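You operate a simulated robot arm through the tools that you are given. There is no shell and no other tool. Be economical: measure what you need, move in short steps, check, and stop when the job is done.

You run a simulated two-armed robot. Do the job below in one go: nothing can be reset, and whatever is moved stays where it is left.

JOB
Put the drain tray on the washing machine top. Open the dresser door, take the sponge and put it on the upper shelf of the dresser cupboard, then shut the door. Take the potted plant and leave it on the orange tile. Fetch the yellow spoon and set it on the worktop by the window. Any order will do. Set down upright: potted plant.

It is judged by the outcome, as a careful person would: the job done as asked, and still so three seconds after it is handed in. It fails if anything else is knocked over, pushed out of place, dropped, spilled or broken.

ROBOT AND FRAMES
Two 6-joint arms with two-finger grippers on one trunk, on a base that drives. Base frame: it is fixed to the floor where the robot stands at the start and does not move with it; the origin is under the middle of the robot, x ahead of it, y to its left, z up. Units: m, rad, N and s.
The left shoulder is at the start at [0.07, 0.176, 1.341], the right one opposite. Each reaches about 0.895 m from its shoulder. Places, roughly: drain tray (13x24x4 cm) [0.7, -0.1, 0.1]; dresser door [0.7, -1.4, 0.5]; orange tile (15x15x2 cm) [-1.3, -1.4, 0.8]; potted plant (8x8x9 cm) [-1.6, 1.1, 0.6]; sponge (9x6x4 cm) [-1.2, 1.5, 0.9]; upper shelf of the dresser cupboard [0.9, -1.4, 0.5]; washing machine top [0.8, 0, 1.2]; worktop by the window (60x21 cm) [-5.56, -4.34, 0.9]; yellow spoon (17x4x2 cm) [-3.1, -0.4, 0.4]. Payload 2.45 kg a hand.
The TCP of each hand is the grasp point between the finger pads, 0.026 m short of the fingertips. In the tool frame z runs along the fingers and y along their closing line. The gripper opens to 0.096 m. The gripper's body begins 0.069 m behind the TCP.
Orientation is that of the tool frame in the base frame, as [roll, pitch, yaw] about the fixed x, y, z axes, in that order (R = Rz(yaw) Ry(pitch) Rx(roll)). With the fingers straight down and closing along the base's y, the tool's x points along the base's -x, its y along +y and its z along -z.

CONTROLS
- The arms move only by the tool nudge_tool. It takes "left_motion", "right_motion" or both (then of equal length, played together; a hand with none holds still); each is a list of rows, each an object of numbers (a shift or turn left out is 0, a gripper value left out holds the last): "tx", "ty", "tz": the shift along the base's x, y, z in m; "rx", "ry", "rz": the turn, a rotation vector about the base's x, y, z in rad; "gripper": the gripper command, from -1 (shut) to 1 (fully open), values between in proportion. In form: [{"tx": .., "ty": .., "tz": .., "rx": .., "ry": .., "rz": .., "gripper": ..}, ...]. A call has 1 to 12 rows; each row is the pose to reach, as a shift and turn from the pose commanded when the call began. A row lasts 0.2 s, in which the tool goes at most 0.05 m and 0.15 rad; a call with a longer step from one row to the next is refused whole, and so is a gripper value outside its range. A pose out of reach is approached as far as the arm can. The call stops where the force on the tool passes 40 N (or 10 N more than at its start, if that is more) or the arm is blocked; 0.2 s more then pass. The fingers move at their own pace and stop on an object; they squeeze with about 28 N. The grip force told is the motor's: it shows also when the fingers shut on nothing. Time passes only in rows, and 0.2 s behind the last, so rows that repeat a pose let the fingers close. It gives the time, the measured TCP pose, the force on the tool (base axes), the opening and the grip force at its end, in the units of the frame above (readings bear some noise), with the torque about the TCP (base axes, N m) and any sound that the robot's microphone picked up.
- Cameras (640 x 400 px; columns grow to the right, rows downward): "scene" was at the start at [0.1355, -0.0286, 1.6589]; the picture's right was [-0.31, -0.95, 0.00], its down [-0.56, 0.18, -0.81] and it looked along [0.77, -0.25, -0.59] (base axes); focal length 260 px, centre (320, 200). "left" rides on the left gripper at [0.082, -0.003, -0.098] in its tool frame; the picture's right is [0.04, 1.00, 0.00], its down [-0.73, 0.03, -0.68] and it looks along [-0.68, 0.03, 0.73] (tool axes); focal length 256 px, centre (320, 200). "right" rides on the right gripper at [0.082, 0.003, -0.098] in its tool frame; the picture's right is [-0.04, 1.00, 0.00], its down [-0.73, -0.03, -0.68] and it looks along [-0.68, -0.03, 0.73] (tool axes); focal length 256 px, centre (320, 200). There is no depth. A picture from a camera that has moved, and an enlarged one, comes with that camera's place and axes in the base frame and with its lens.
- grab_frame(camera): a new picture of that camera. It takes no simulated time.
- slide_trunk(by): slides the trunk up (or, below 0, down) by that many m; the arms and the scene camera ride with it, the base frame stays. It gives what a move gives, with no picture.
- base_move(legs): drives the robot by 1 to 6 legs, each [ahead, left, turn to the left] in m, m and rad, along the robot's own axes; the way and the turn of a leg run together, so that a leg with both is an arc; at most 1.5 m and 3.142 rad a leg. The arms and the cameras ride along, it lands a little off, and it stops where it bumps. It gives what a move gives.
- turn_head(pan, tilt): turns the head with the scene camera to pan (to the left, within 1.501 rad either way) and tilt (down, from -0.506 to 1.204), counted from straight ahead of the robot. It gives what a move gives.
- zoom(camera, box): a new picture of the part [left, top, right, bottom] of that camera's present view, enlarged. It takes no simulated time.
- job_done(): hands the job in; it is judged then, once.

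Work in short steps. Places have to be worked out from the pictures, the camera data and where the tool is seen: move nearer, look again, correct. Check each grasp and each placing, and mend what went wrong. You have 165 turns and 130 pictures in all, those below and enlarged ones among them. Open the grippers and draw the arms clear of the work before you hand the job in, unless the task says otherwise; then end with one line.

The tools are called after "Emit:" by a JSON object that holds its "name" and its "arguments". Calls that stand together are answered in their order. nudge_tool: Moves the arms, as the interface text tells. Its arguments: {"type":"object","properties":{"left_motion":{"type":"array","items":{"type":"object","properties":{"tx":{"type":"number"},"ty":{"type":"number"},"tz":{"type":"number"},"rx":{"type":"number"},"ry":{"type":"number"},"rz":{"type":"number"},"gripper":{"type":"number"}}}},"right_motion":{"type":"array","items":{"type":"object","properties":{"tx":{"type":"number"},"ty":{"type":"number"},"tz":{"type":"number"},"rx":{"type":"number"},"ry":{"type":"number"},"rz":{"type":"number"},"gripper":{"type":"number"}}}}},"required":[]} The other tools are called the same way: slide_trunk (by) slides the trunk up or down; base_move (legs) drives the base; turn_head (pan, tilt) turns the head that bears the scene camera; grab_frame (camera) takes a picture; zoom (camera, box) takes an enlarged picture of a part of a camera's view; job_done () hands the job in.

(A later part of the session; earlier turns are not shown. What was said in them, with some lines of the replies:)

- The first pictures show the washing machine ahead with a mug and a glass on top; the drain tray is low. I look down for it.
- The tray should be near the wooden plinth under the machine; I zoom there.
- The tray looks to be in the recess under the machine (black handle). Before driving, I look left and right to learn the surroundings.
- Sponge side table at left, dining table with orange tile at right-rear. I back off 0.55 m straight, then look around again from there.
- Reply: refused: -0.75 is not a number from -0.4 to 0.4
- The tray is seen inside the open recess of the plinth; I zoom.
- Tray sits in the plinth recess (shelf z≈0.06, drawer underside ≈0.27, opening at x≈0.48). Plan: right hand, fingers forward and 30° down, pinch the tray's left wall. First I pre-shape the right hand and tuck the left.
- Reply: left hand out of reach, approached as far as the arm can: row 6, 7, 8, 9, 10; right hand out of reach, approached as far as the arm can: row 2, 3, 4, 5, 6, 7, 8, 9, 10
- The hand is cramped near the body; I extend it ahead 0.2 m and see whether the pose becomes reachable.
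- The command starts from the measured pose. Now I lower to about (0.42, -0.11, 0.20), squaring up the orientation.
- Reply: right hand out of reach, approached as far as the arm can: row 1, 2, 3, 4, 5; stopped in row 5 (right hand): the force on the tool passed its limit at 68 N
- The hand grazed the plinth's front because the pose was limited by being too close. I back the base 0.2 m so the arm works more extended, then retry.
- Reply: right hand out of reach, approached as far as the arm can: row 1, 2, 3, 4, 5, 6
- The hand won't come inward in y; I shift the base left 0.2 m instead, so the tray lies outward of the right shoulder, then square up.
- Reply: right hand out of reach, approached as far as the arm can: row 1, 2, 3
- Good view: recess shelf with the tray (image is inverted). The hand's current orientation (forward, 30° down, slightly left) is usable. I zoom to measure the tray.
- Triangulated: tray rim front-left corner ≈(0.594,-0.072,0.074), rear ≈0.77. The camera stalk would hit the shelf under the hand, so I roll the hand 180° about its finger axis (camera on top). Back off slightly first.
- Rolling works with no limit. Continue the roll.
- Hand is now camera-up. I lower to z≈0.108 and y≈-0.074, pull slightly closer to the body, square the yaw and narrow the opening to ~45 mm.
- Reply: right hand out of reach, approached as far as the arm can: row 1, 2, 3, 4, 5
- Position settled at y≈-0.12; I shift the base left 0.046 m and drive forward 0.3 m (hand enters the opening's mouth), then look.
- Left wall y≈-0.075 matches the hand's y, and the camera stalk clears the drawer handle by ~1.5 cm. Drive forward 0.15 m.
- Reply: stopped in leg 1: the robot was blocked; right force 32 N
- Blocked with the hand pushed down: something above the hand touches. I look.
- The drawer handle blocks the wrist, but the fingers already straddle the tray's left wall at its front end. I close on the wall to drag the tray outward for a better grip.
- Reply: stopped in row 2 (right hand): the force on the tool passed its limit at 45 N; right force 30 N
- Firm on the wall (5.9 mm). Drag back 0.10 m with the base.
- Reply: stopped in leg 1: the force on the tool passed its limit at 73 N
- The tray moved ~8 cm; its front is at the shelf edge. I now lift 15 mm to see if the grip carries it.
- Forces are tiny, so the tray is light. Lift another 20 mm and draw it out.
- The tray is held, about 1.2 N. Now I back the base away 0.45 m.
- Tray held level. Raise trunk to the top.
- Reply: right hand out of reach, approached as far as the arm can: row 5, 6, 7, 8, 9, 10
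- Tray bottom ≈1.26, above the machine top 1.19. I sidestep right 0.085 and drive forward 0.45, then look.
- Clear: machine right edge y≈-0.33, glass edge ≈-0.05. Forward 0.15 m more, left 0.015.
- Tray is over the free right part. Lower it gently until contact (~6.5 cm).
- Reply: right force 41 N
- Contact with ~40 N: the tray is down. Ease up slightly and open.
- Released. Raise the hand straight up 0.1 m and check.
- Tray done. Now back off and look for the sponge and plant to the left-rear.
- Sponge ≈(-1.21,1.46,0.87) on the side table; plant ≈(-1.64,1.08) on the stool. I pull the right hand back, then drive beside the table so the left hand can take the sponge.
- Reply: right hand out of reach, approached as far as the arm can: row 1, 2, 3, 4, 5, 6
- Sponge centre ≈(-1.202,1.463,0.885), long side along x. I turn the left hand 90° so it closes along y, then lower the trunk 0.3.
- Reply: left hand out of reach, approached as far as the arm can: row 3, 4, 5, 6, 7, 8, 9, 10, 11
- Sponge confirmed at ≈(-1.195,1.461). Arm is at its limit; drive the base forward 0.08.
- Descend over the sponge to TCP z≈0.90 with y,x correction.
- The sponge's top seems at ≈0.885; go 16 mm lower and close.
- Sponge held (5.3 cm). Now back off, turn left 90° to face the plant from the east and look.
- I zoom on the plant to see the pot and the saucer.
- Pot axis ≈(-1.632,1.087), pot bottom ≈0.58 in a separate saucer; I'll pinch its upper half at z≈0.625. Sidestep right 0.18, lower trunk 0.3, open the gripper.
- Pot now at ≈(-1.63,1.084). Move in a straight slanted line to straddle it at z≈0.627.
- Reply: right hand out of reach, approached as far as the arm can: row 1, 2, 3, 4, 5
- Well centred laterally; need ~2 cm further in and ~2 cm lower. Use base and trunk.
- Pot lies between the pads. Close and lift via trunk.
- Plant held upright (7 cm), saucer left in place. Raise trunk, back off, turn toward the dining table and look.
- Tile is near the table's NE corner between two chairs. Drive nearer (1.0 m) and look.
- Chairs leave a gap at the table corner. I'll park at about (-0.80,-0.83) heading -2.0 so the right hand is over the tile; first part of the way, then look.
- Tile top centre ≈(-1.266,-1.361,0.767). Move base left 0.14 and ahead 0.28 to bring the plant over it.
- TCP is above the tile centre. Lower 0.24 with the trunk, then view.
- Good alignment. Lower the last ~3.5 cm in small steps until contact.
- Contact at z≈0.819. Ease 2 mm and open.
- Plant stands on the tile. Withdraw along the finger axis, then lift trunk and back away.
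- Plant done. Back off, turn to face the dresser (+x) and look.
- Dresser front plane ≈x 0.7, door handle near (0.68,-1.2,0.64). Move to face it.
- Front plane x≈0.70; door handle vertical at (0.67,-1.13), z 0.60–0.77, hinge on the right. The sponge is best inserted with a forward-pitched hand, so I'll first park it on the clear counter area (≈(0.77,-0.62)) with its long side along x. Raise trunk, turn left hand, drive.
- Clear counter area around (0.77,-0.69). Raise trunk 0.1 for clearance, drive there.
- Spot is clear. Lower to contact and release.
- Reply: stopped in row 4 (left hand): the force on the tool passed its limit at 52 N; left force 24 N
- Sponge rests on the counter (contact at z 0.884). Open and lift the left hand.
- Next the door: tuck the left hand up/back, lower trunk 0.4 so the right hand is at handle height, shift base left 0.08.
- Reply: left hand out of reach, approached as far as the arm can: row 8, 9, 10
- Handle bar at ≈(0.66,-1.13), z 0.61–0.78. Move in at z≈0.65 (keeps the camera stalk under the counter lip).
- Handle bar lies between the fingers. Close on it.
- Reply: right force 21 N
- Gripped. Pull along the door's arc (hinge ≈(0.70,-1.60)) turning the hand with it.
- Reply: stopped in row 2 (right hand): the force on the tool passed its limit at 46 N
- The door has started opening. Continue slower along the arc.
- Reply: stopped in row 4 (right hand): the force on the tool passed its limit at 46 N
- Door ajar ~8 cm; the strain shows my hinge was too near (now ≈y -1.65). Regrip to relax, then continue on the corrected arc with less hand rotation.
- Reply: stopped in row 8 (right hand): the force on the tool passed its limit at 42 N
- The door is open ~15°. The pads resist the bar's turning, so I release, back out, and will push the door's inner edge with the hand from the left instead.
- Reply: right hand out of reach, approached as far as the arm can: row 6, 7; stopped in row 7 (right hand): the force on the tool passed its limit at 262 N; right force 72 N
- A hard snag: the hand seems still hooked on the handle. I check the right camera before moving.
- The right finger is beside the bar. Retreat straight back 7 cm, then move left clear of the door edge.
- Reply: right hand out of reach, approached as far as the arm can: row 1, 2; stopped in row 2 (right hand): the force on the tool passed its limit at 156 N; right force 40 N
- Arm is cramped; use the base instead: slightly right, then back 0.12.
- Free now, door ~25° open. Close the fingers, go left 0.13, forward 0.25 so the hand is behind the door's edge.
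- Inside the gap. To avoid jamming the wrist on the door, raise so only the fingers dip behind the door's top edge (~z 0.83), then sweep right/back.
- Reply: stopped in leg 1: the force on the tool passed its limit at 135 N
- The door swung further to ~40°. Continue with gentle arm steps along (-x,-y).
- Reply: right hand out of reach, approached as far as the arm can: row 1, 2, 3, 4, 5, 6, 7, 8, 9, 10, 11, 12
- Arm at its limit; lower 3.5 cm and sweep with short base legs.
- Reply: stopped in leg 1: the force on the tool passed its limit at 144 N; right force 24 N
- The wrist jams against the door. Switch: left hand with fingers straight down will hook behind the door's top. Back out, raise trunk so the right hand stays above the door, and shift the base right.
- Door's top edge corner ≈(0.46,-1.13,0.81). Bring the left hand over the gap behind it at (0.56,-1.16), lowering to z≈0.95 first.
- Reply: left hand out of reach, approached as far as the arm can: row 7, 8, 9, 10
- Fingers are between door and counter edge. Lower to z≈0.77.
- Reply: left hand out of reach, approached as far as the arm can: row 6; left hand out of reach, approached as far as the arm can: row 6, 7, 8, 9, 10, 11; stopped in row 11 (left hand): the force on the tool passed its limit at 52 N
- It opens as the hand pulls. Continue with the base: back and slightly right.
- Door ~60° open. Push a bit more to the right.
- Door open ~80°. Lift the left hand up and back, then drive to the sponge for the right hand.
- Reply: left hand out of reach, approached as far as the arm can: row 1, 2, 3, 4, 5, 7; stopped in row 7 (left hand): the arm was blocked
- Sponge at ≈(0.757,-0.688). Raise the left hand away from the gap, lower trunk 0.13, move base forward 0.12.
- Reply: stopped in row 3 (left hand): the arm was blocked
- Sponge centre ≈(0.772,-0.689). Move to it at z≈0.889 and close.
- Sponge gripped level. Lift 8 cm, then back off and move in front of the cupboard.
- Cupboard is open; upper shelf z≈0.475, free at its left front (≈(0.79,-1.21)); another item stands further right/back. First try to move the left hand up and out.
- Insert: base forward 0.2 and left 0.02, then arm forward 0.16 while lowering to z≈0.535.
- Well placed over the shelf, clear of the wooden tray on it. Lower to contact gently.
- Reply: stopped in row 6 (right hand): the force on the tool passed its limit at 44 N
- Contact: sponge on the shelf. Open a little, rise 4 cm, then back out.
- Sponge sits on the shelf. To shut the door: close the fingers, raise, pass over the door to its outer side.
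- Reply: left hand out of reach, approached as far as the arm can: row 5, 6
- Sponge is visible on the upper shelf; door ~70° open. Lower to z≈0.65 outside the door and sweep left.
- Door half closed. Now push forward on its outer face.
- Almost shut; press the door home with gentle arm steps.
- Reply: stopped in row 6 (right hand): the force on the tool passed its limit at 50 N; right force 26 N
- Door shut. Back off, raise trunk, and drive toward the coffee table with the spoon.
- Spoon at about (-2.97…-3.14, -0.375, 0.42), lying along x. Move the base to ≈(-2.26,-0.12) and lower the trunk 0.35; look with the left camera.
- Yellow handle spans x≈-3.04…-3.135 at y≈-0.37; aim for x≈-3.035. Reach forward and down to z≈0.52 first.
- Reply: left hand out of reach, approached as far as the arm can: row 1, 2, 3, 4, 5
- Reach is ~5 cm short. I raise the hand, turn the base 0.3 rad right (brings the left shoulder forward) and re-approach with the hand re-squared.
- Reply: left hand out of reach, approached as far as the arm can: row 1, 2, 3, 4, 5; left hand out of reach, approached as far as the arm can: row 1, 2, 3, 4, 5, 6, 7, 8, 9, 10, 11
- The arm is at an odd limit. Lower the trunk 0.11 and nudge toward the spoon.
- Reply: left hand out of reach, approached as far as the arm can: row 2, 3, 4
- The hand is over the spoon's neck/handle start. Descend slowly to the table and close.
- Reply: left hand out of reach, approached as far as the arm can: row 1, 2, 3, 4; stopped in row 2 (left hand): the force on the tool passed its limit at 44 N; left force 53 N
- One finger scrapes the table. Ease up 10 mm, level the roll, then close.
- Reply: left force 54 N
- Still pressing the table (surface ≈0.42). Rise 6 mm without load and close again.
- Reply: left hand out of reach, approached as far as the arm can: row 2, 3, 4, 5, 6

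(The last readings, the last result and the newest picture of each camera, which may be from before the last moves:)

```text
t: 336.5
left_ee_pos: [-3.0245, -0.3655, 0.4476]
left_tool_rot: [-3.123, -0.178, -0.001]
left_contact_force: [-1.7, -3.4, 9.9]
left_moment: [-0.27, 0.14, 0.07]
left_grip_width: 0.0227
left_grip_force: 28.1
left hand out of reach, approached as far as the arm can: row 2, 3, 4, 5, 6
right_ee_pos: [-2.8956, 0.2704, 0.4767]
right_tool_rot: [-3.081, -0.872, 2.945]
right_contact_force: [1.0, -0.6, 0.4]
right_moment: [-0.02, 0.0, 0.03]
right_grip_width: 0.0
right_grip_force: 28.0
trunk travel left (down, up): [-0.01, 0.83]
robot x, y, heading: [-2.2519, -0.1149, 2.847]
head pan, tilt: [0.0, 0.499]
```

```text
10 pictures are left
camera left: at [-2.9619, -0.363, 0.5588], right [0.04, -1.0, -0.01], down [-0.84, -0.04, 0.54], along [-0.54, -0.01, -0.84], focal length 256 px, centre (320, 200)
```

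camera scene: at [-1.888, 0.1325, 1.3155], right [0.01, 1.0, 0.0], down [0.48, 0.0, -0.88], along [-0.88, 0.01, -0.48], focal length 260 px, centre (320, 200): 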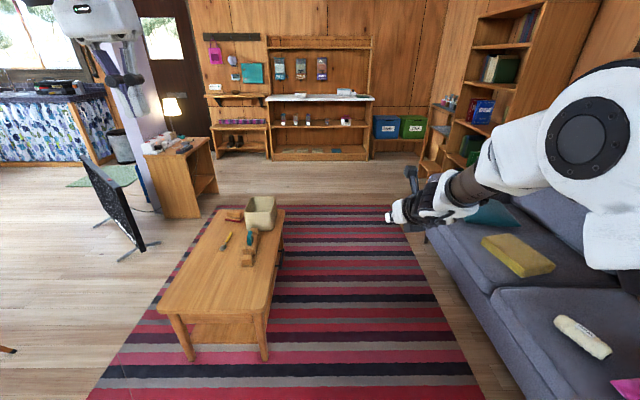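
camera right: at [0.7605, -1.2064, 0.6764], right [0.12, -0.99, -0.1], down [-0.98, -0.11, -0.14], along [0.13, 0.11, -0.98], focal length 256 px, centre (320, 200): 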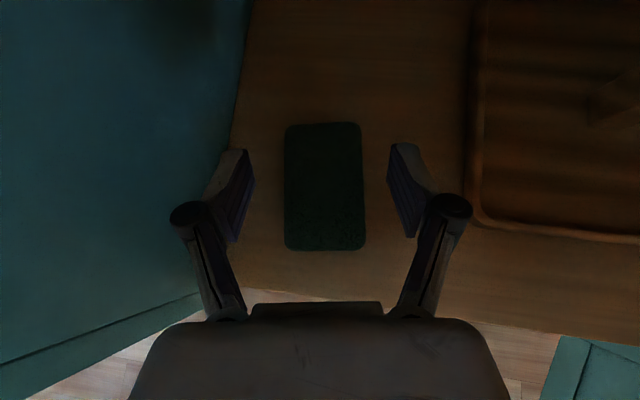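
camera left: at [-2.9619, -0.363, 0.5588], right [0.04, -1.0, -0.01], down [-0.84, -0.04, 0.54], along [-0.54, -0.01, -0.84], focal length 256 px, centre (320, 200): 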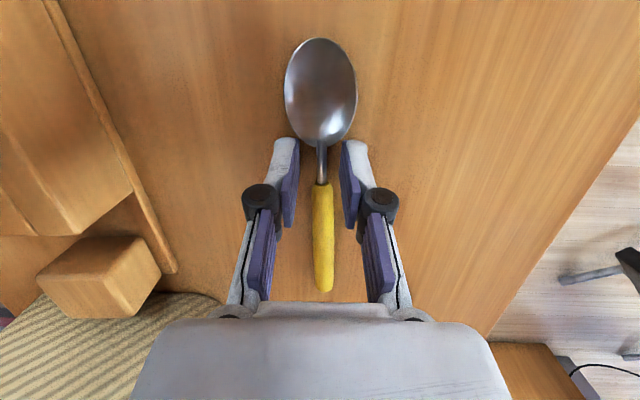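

Fingers meet the bowl's tapered end; I need ~2.5 cm further along. Open, rise, and inch the base forward 0.03.

Emit:
{"name": "nudge_tool", "arguments": {"left_motion": [{"tz": 0.01, "gripper": 0.2}, {"tz": 0.025, "gripper": 0.2}, {"tz": 0.03, "gripper": 0.2}]}}

Emit:
{"name": "base_move", "arguments": {"legs": [[0.032, 0.009, 0]]}}

```text
t: 337.3
left_ee_pos: [-3.0201, -0.3642, 0.4707]
left_tool_rot: [-3.125, -0.183, -0.002]
left_contact_force: [0.1, 0.3, 0.0]
left_moment: [0.0, 0.01, -0.02]
left_grip_width: 0.0577
left_grip_force: 0.0
left hand out of reach, approached as far as the arm can: row 2, 3
right_ee_pos: [-2.8961, 0.2701, 0.4754]
right_tool_rot: [-3.081, -0.871, 2.943]
right_contact_force: [-0.5, -0.1, -1.1]
right_moment: [0.01, 0.03, 0.01]
right_grip_width: 0.0
right_grip_force: 27.3
trunk travel left (down, up): [-0.01, 0.83]
robot x, y, heading: [-2.2455, -0.1175, 2.841]
head pan, tilt: [0.0, 0.499]
```

```text
t: 338.2
left_ee_pos: [-3.0517, -0.3635, 0.4703]
left_tool_rot: [-3.122, -0.182, -0.007]
left_contact_force: [0.7, 0.3, -0.7]
left_moment: [0.0, -0.04, 0.0]
left_grip_width: 0.0579
left_grip_force: 0.0
right_ee_pos: [-2.9306, 0.2698, 0.4755]
right_tool_rot: [-3.082, -0.871, 2.944]
right_contact_force: [-0.4, 0.0, 0.7]
right_moment: [0.01, 0.0, 0.03]
right_grip_width: 0.0004
right_grip_force: 28.2
trunk travel left (down, up): [-0.01, 0.83]
robot x, y, heading: [-2.2843, -0.1161, 2.839]
head pan, tilt: [0.0, 0.499]
```

No bump. Descend to z≈0.449 and close on the yellow handle.

Emit:
{"name": "nudge_tool", "arguments": {"left_motion": [{"tz": -0.01, "ty": -0.001, "gripper": 0.2}, {"tz": -0.018, "ty": -0.002, "gripper": 0.2}, {"tz": -0.021, "ty": -0.002, "gripper": 0.2}, {"tz": -0.021, "ty": -0.002, "gripper": -1}, {"tz": -0.021, "ty": -0.002, "gripper": -1}, {"tz": -0.021, "ty": -0.002, "gripper": -1}]}}

Emit:
{"name": "nudge_tool", "arguments": {"left_motion": [{"tz": 0.02, "gripper": -1}, {"tz": 0.05, "gripper": -1}, {"tz": 0.08, "gripper": -1}]}}

Emit:
{"name": "grab_frame", "arguments": {"camera": "left"}}

```text
t: 339.1
left_ee_pos: [-3.0519, -0.3665, 0.4476]
left_tool_rot: [-3.138, -0.175, 0.006]
left_contact_force: [-8.6, -27.7, 90.5]
left_moment: [-1.27, 0.9, 0.34]
left_grip_width: 0.0146
left_grip_force: 40.9
right_ee_pos: [-2.9387, 0.2704, 0.4547]
right_tool_rot: [-3.07, -0.856, 2.938]
right_contact_force: [-0.1, 0.6, 0.1]
right_moment: [0.03, -0.04, 0.0]
right_grip_width: 0.0002
right_grip_force: 28.0
trunk travel left (down, up): [-0.01, 0.83]
robot x, y, heading: [-2.2813, -0.1174, 2.845]
head pan, tilt: [0.0, 0.499]
stopped in row 4 (left hand): the force on the tool passed its limit at 48 N (the readings are from after the stop); the commanded pose is now the measured one
```

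```text
t: 339.9
left_ee_pos: [-3.0395, -0.3572, 0.5035]
left_tool_rot: [-3.136, -0.206, -0.002]
left_contact_force: [0.8, 0.8, 0.0]
left_moment: [0.02, 0.02, -0.03]
left_grip_width: 0.0141
left_grip_force: 27.9
left hand out of reach, approached as far as the arm can: row 2, 3
right_ee_pos: [-2.9406, 0.2731, 0.4478]
right_tool_rot: [-3.076, -0.845, 2.942]
right_contact_force: [-0.3, 0.2, -0.4]
right_moment: [0.01, -0.01, 0.04]
right_grip_width: 0.0
right_grip_force: 28.3
trunk travel left (down, up): [-0.01, 0.83]
robot x, y, heading: [-2.283, -0.1176, 2.845]
head pan, tilt: [0.0, 0.499]
```

```text
9 pictures are left
camera left: at [-2.979, -0.3548, 0.6156], right [0.04, -1.0, 0.0], down [-0.86, -0.03, 0.51], along [-0.51, -0.02, -0.86], focal length 256 px, centre (320, 200)
```

left: 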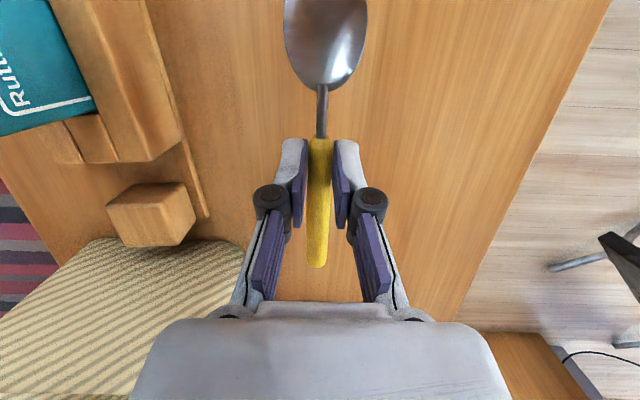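

Spoon is held by its handle. Raise the trunk, back off, turn toward the kitchen and look.

Emit:
{"name": "slide_trunk", "arguments": {"by": 0.4}}

Emit:
{"name": "base_move", "arguments": {"legs": [[-0.3, 0, 0], [0, 0, 1.1]]}}

Emit:
{"name": "slide_trunk", "arguments": {"by": 0.36}}

Emit:
{"name": "turn_head", "arguments": {"pan": 0.15, "tilt": 0.45}}

Emit:
{"name": "grab_frame", "arguments": {"camera": "scene"}}

```text
t: 343.7
left_ee_pos: [-3.0349, -0.3595, 0.9016]
left_tool_rot: [-3.135, -0.202, 0.0]
left_contact_force: [0.3, -0.9, 0.2]
left_moment: [0.01, -0.02, -0.02]
left_grip_width: 0.0142
left_grip_force: 28.0
right_ee_pos: [-2.9383, 0.2715, 0.8453]
right_tool_rot: [-3.078, -0.844, 2.942]
right_contact_force: [0.2, -0.6, 0.3]
right_moment: [-0.04, 0.01, -0.02]
right_grip_width: 0.0
right_grip_force: 28.2
trunk travel left (down, up): [-0.41, 0.43]
robot x, y, heading: [-2.2844, -0.1162, 2.846]
head pan, tilt: [0.0, 0.499]
```

```text
t: 348.6
left_ee_pos: [-2.109, -0.9957, 0.9038]
left_tool_rot: [-3.135, -0.206, 1.119]
left_contact_force: [-0.3, 0.2, -0.3]
left_moment: [-0.03, -0.01, -0.02]
left_grip_width: 0.0143
left_grip_force: 28.0
right_ee_pos: [-2.6322, -0.6255, 0.8468]
right_tool_rot: [-3.079, -0.841, -2.223]
right_contact_force: [-0.6, -1.4, 0.1]
right_moment: [0.03, -0.02, 0.01]
right_grip_width: 0.0
right_grip_force: 27.4
trunk travel left (down, up): [-0.41, 0.43]
robot x, y, heading: [-1.9951, -0.2, -2.313]
head pan, tilt: [0.0, 0.499]
```

```text
t: 352.1
left_ee_pos: [-2.1106, -0.9963, 1.264]
left_tool_rot: [-3.134, -0.205, 1.12]
left_contact_force: [-1.0, 0.6, -0.1]
left_moment: [-0.05, 0.0, -0.01]
left_grip_width: 0.0139
left_grip_force: 28.1
right_ee_pos: [-2.6329, -0.6282, 1.2067]
right_tool_rot: [-3.077, -0.842, -2.222]
right_contact_force: [-0.1, 1.0, 0.3]
right_moment: [0.0, 0.04, -0.01]
right_grip_width: 0.0001
right_grip_force: 28.7
trunk travel left (down, up): [-0.77, 0.07]
robot x, y, heading: [-1.9961, -0.2028, -2.317]
head pan, tilt: [0.0, 0.499]
```

```text
t: 352.8
left_ee_pos: [-2.1101, -0.996, 1.2638]
left_tool_rot: [-3.134, -0.205, 1.12]
left_contact_force: [-1.1, 0.6, 0.3]
left_moment: [-0.02, -0.02, -0.04]
left_grip_width: 0.0142
left_grip_force: 28.0
right_ee_pos: [-2.6328, -0.6275, 1.2066]
right_tool_rot: [-3.076, -0.84, -2.224]
right_contact_force: [0.8, 0.7, -0.2]
right_moment: [-0.02, -0.01, -0.03]
right_grip_width: 0.0001
right_grip_force: 27.7
trunk travel left (down, up): [-0.77, 0.07]
robot x, y, heading: [-1.9977, -0.2084, -2.321]
head pan, tilt: [0.15, 0.45]
```

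```text
8 pictures are left
camera scene: at [-2.0795, -0.3183, 1.62], right [-0.83, 0.56, 0.0], down [0.25, 0.36, -0.9], along [-0.51, -0.74, -0.44], focal length 260 px, centre (320, 200)
```

scene: 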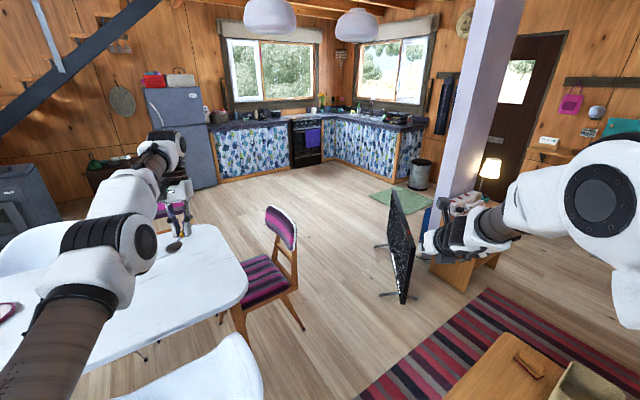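

The direct gap beside the coffee table is too narrow (~0.5 m); the wide way round is east of the dining table and along y≈-2.9. I turn to heading π and drive that lane in stages.

Emit:
{"name": "base_move", "arguments": {"legs": [[0, 0, -0.82], [-0.9, 0, 0], [-0.95, 0, 0]]}}

Emit:
{"name": "base_move", "arguments": {"legs": [[0, 1.3, 0], [0, 1.35, 0]]}}

```text
t: 364.2
left_ee_pos: [-0.7974, -0.6623, 1.2645]
left_tool_rot: [-3.133, -0.209, 0.293]
left_contact_force: [0.5, -0.1, -0.3]
left_moment: [-0.03, 0.01, 0.0]
left_grip_width: 0.0141
left_grip_force: 28.5
right_ee_pos: [-0.8798, -0.0278, 1.2054]
right_tool_rot: [-3.077, -0.841, -3.051]
right_contact_force: [0.2, -0.6, 0.0]
right_moment: [0.0, 0.01, -0.03]
right_grip_width: 0.0
right_grip_force: 27.9
trunk travel left (down, up): [-0.77, 0.07]
robot x, y, heading: [-0.1353, -0.2108, 3.137]
head pan, tilt: [0.15, 0.45]
```

```text
t: 377.1
left_ee_pos: [-0.8267, -3.2976, 1.2649]
left_tool_rot: [-3.137, -0.206, 0.275]
left_contact_force: [-0.1, -0.6, 0.2]
left_moment: [-0.01, 0.0, -0.03]
left_grip_width: 0.0139
left_grip_force: 27.4
right_ee_pos: [-0.8986, -2.6619, 1.2077]
right_tool_rot: [-3.075, -0.843, -3.07]
right_contact_force: [0.0, -0.3, 0.0]
right_moment: [0.01, 0.02, 0.03]
right_grip_width: 0.0001
right_grip_force: 27.8
trunk travel left (down, up): [-0.77, 0.07]
robot x, y, heading: [-0.1602, -2.858, 3.121]
head pan, tilt: [0.15, 0.45]
```

On the lane at y≈-2.86. One look ahead before driving west.

Emit:
{"name": "turn_head", "arguments": {"pan": 0.0, "tilt": 0.45}}

Emit:
{"name": "grab_frame", "arguments": {"camera": "scene"}}

```text
t: 377.8
left_ee_pos: [-0.8268, -3.299, 1.2636]
left_tool_rot: [-3.135, -0.206, 0.274]
left_contact_force: [-0.4, 0.0, -0.4]
left_moment: [0.0, -0.02, 0.0]
left_grip_width: 0.0142
left_grip_force: 27.8
right_ee_pos: [-0.8983, -2.6638, 1.2083]
right_tool_rot: [-3.079, -0.843, -3.069]
right_contact_force: [0.5, -0.1, 0.6]
right_moment: [0.01, 0.01, -0.03]
right_grip_width: 0.0001
right_grip_force: 27.6
trunk travel left (down, up): [-0.77, 0.07]
robot x, y, heading: [-0.1603, -2.8556, 3.12]
head pan, tilt: [0.0, 0.45]
```

```text
7 pictures are left
camera scene: at [-0.299, -2.8531, 1.6205], right [0.02, 1.0, 0.0], down [0.43, -0.01, -0.9], along [-0.9, 0.02, -0.43], focal length 260 px, centre (320, 200)
```

scene: 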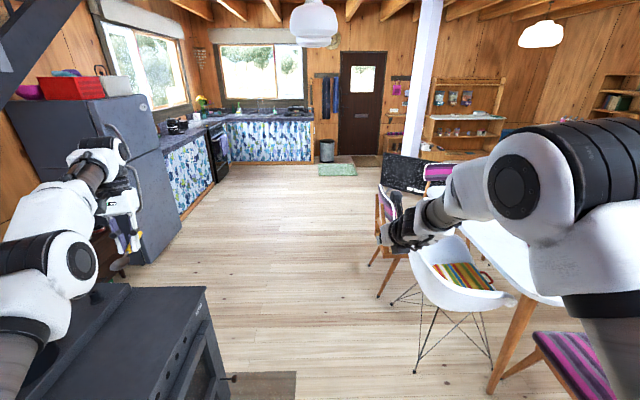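

Lane is clear. West counter front ≈x -5.4, south counter front ≈y -4.6. Drive west 4.4 m, then left 1.0 m and look.

Emit:
{"name": "base_move", "arguments": {"legs": [[0, 0, 0.02], [1.5, 0, 0], [1.5, 0, 0], [1.4, 0, 0], [0, 1.0, 0]]}}

Emit:
{"name": "turn_head", "arguments": {"pan": 0.4, "tilt": 0.75}}

Emit:
{"name": "grab_frame", "arguments": {"camera": "scene"}}

```text
t: 403.8
left_ee_pos: [-5.1893, -4.2877, 1.2632]
left_tool_rot: [-3.133, -0.207, 0.287]
left_contact_force: [0.1, -0.2, -0.4]
left_moment: [-0.04, 0.0, 0.0]
left_grip_width: 0.014
left_grip_force: 28.1
right_ee_pos: [-5.2702, -3.6527, 1.2071]
right_tool_rot: [-3.078, -0.842, -3.053]
right_contact_force: [0.3, -1.0, 0.0]
right_moment: [0.03, -0.02, -0.02]
right_grip_width: 0.0001
right_grip_force: 28.6
trunk travel left (down, up): [-0.77, 0.07]
robot x, y, heading: [-4.5281, -3.8378, 3.129]
head pan, tilt: [0.0, 0.45]
```

```text
t: 404.7
left_ee_pos: [-5.1893, -4.2885, 1.2636]
left_tool_rot: [-3.136, -0.207, 0.287]
left_contact_force: [-0.4, -0.6, -1.0]
left_moment: [0.03, 0.03, 0.04]
left_grip_width: 0.0142
left_grip_force: 28.2
right_ee_pos: [-5.2695, -3.6531, 1.2069]
right_tool_rot: [-3.081, -0.843, -3.053]
right_contact_force: [-0.8, 0.5, -0.4]
right_moment: [-0.03, -0.02, 0.0]
right_grip_width: 0.0
right_grip_force: 28.1
trunk travel left (down, up): [-0.77, 0.07]
robot x, y, heading: [-4.526, -3.8375, 3.133]
head pan, tilt: [0.4, 0.75]
```

```text
6 pictures are left
camera scene: at [-4.6519, -3.8696, 1.5936], right [-0.38, 0.92, 0.0], down [0.63, 0.26, -0.73], along [-0.68, -0.28, -0.68], focal length 260 px, centre (320, 200)
```

scene: 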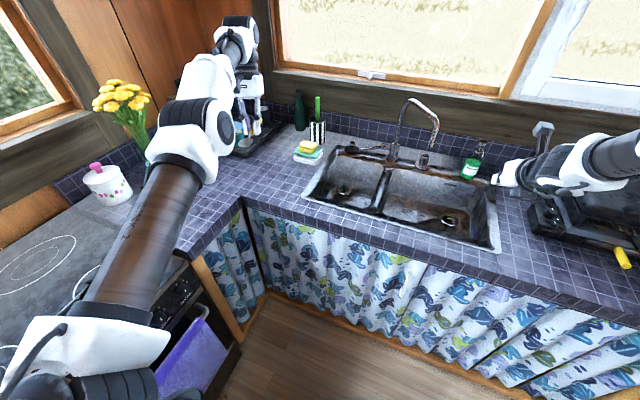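

The strip (60 deep along x, 21 wide) lies between the sink's left end and the drying rack, with a sponge at its rear. I'll lay the spoon along x, centred ≈(-5.41,-4.34). Drive in, square the hand and lower to z≈1.0.

Emit:
{"name": "base_move", "arguments": {"legs": [[0.22, 0.05, 0]]}}

Emit:
{"name": "nudge_tool", "arguments": {"left_motion": [{"tz": -0.03, "rz": -0.05, "gripper": -1}, {"tz": -0.06, "rz": -0.1}, {"tz": -0.09, "rz": -0.15}, {"tz": -0.12, "rz": -0.2}, {"tz": -0.15, "rz": -0.25}, {"tz": -0.18, "rz": -0.28}, {"tz": -0.21, "rz": -0.28}, {"tz": -0.24, "rz": -0.28}, {"tz": -0.26, "rz": -0.28}]}}

Emit:
{"name": "grab_frame", "arguments": {"camera": "left"}}

```text
t: 406.4
left_ee_pos: [-5.4061, -4.3378, 1.2649]
left_tool_rot: [-3.133, -0.205, 0.29]
left_contact_force: [1.0, -0.2, -0.1]
left_moment: [0.01, 0.01, -0.01]
left_grip_width: 0.0138
left_grip_force: 27.9
right_ee_pos: [-5.4884, -3.7037, 1.2082]
right_tool_rot: [-3.078, -0.842, -3.05]
right_contact_force: [0.4, -0.4, 0.2]
right_moment: [0.07, 0.0, 0.01]
right_grip_width: 0.0002
right_grip_force: 27.9
trunk travel left (down, up): [-0.77, 0.07]
robot x, y, heading: [-4.745, -3.8834, 3.139]
head pan, tilt: [0.4, 0.75]
```

```text
t: 408.4
left_ee_pos: [-5.4088, -4.3388, 1.0027]
left_tool_rot: [-3.135, -0.204, 0.01]
left_contact_force: [0.1, -0.3, -0.6]
left_moment: [0.02, 0.04, -0.01]
left_grip_width: 0.0142
left_grip_force: 27.6
right_ee_pos: [-5.4913, -3.7037, 1.2076]
right_tool_rot: [-3.081, -0.84, -3.051]
right_contact_force: [-0.8, -0.7, 0.3]
right_moment: [-0.05, -0.01, 0.01]
right_grip_width: 0.0
right_grip_force: 27.7
trunk travel left (down, up): [-0.77, 0.07]
robot x, y, heading: [-4.7431, -3.8888, 3.129]
head pan, tilt: [0.4, 0.75]
```

```text
5 pictures are left
camera left: at [-5.3486, -4.335, 1.1148], right [0.05, -1.0, 0.0], down [-0.86, -0.04, 0.51], along [-0.51, -0.03, -0.86], focal length 256 px, centre (320, 200)
```

left: 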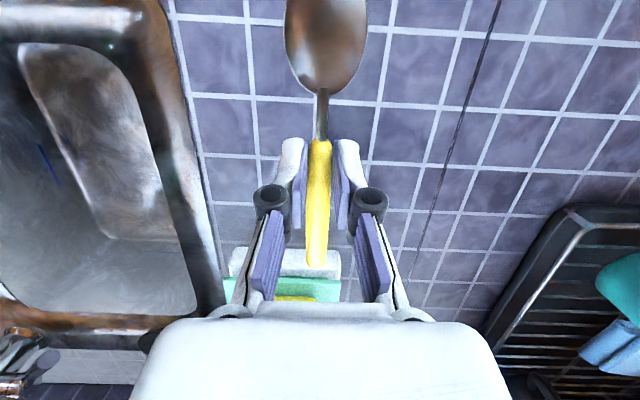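

Spoon lies well within the strip (sink rim at y≈-4.24, seam at ≈-4.45, sponge dish beyond). Lower to contact.

Emit:
{"name": "nudge_tool", "arguments": {"left_motion": [{"tz": -0.02, "gripper": -1}, {"tz": -0.04}, {"tz": -0.055}, {"tz": -0.063}, {"tz": -0.07}, {"tz": -0.076}, {"tz": -0.082}]}}

```text
t: 410.0
left_ee_pos: [-5.408, -4.3389, 0.9277]
left_tool_rot: [-3.135, -0.195, 0.01]
left_contact_force: [-7.4, -8.6, 35.3]
left_moment: [-0.43, 0.45, 0.02]
left_grip_width: 0.0142
left_grip_force: 28.1
right_ee_pos: [-5.4862, -3.7017, 1.2101]
right_tool_rot: [-3.076, -0.845, -3.051]
right_contact_force: [-0.4, -0.2, 0.6]
right_moment: [-0.03, -0.01, 0.01]
right_grip_width: 0.0002
right_grip_force: 27.7
trunk travel left (down, up): [-0.77, 0.07]
robot x, y, heading: [-4.7474, -3.8867, 3.138]
head pan, tilt: [0.4, 0.75]
```

Contact at z≈0.928. Ease 4 mm, open a little, and lift away.

Emit:
{"name": "nudge_tool", "arguments": {"left_motion": [{"tz": 0.004, "gripper": -1}, {"tz": 0.005, "gripper": -0.4}, {"tz": 0.005, "gripper": 0.0}, {"tz": 0.005, "gripper": 0.1}, {"tz": 0.03, "gripper": 0.1}, {"tz": 0.07}, {"tz": 0.11}, {"tz": 0.15}]}}

Emit:
{"name": "grab_frame", "arguments": {"camera": "left"}}

```text
t: 411.8
left_ee_pos: [-5.4081, -4.3383, 1.073]
left_tool_rot: [-3.135, -0.206, 0.012]
left_contact_force: [-0.5, 1.1, 0.6]
left_moment: [-0.05, 0.05, 0.01]
left_grip_width: 0.0529
left_grip_force: 0.0
right_ee_pos: [-5.4887, -3.703, 1.2074]
right_tool_rot: [-3.078, -0.843, -3.051]
right_contact_force: [0.2, 0.3, -0.4]
right_moment: [0.01, -0.02, -0.01]
right_grip_width: 0.0
right_grip_force: 28.4
trunk travel left (down, up): [-0.77, 0.07]
robot x, y, heading: [-4.7454, -3.8861, 3.137]
head pan, tilt: [0.4, 0.75]
```

```text
4 pictures are left
camera left: at [-5.3477, -4.3341, 1.1844], right [0.05, -1.0, 0.0], down [-0.86, -0.04, 0.51], along [-0.51, -0.03, -0.86], focal length 256 px, centre (320, 200)
```

left: 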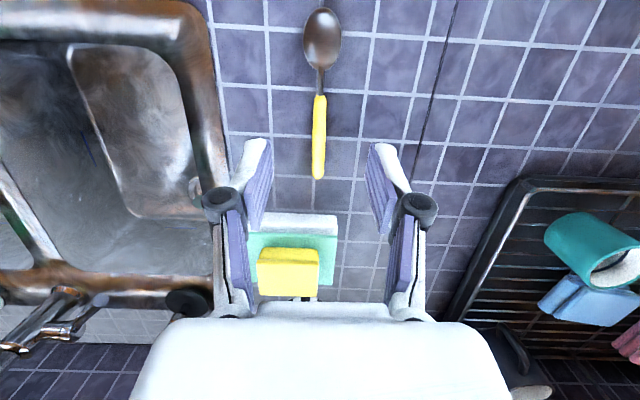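

Spoon lies neatly on the worktop strip. Raise, back away, open both grippers.

Emit:
{"name": "base_move", "arguments": {"legs": [[-0.45, 0, 0]]}}

Emit:
{"name": "nudge_tool", "arguments": {"left_motion": [{"gripper": 1}, {"gripper": 1}, {"gripper": 1}], "right_motion": [{"gripper": 1}, {"gripper": 1}, {"gripper": 1}]}}

Emit:
{"name": "grab_frame", "arguments": {"camera": "scene"}}

```text
t: 414.6
left_ee_pos: [-4.9598, -4.3388, 1.0712]
left_tool_rot: [-3.134, -0.209, 0.007]
left_contact_force: [0.4, 0.5, 0.7]
left_moment: [0.03, -0.04, 0.02]
left_grip_width: 0.0528
left_grip_force: 0.0
right_ee_pos: [-5.0367, -3.7047, 1.2066]
right_tool_rot: [-3.079, -0.842, -3.053]
right_contact_force: [0.9, -0.2, -0.3]
right_moment: [0.0, -0.01, 0.02]
right_grip_width: 0.0002
right_grip_force: 27.7
trunk travel left (down, up): [-0.77, 0.07]
robot x, y, heading: [-4.2925, -3.8878, 3.134]
head pan, tilt: [0.4, 0.75]
```

```text
t: 415.4
left_ee_pos: [-4.9572, -4.3394, 1.0716]
left_tool_rot: [-3.133, -0.206, 0.007]
left_contact_force: [0.3, 0.2, -0.4]
left_moment: [-0.01, -0.02, 0.03]
left_grip_width: 0.0957
left_grip_force: 0.0
right_ee_pos: [-5.0363, -3.7046, 1.2068]
right_tool_rot: [-3.078, -0.841, -3.054]
right_contact_force: [-0.1, -0.1, 0.7]
right_moment: [0.01, 0.03, 0.03]
right_grip_width: 0.0959
right_grip_force: 0.0
trunk travel left (down, up): [-0.77, 0.07]
robot x, y, heading: [-4.2924, -3.8891, 3.133]
head pan, tilt: [0.4, 0.75]
```

```text
3 pictures are left
camera scene: at [-4.4181, -3.9216, 1.5937], right [-0.38, 0.93, 0.0], down [0.63, 0.26, -0.73], along [-0.68, -0.28, -0.68], focal length 260 px, centre (320, 200)
```

scene: 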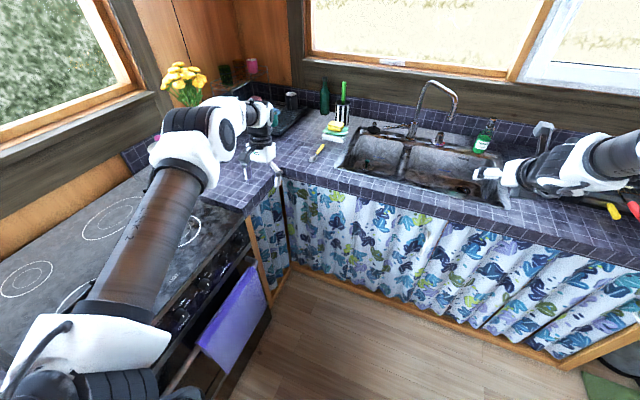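

The spoon is on the worktop strip, the arms are clear and both grippers are open. The tray, plant and sponge were each seen in place and the door seen shut after pressing, so I hand the job in.

Emit:
{"name": "job_done", "arguments": {}}

```text
The job is handed in.
```

I did all four tasks and handed the job in: the drain tray is on the washing machine, the sponge is on the upper shelf with the dresser door shut, the potted plant stands upright on the orange tile, and the yellow spoon is on the worktop by the window. The last pictures showed each of these in place. I did not go back to recheck the tray, plant or door at the end, and the hand caught hard on the dresser handle (262 N) while opening the door, though I saw no damage.
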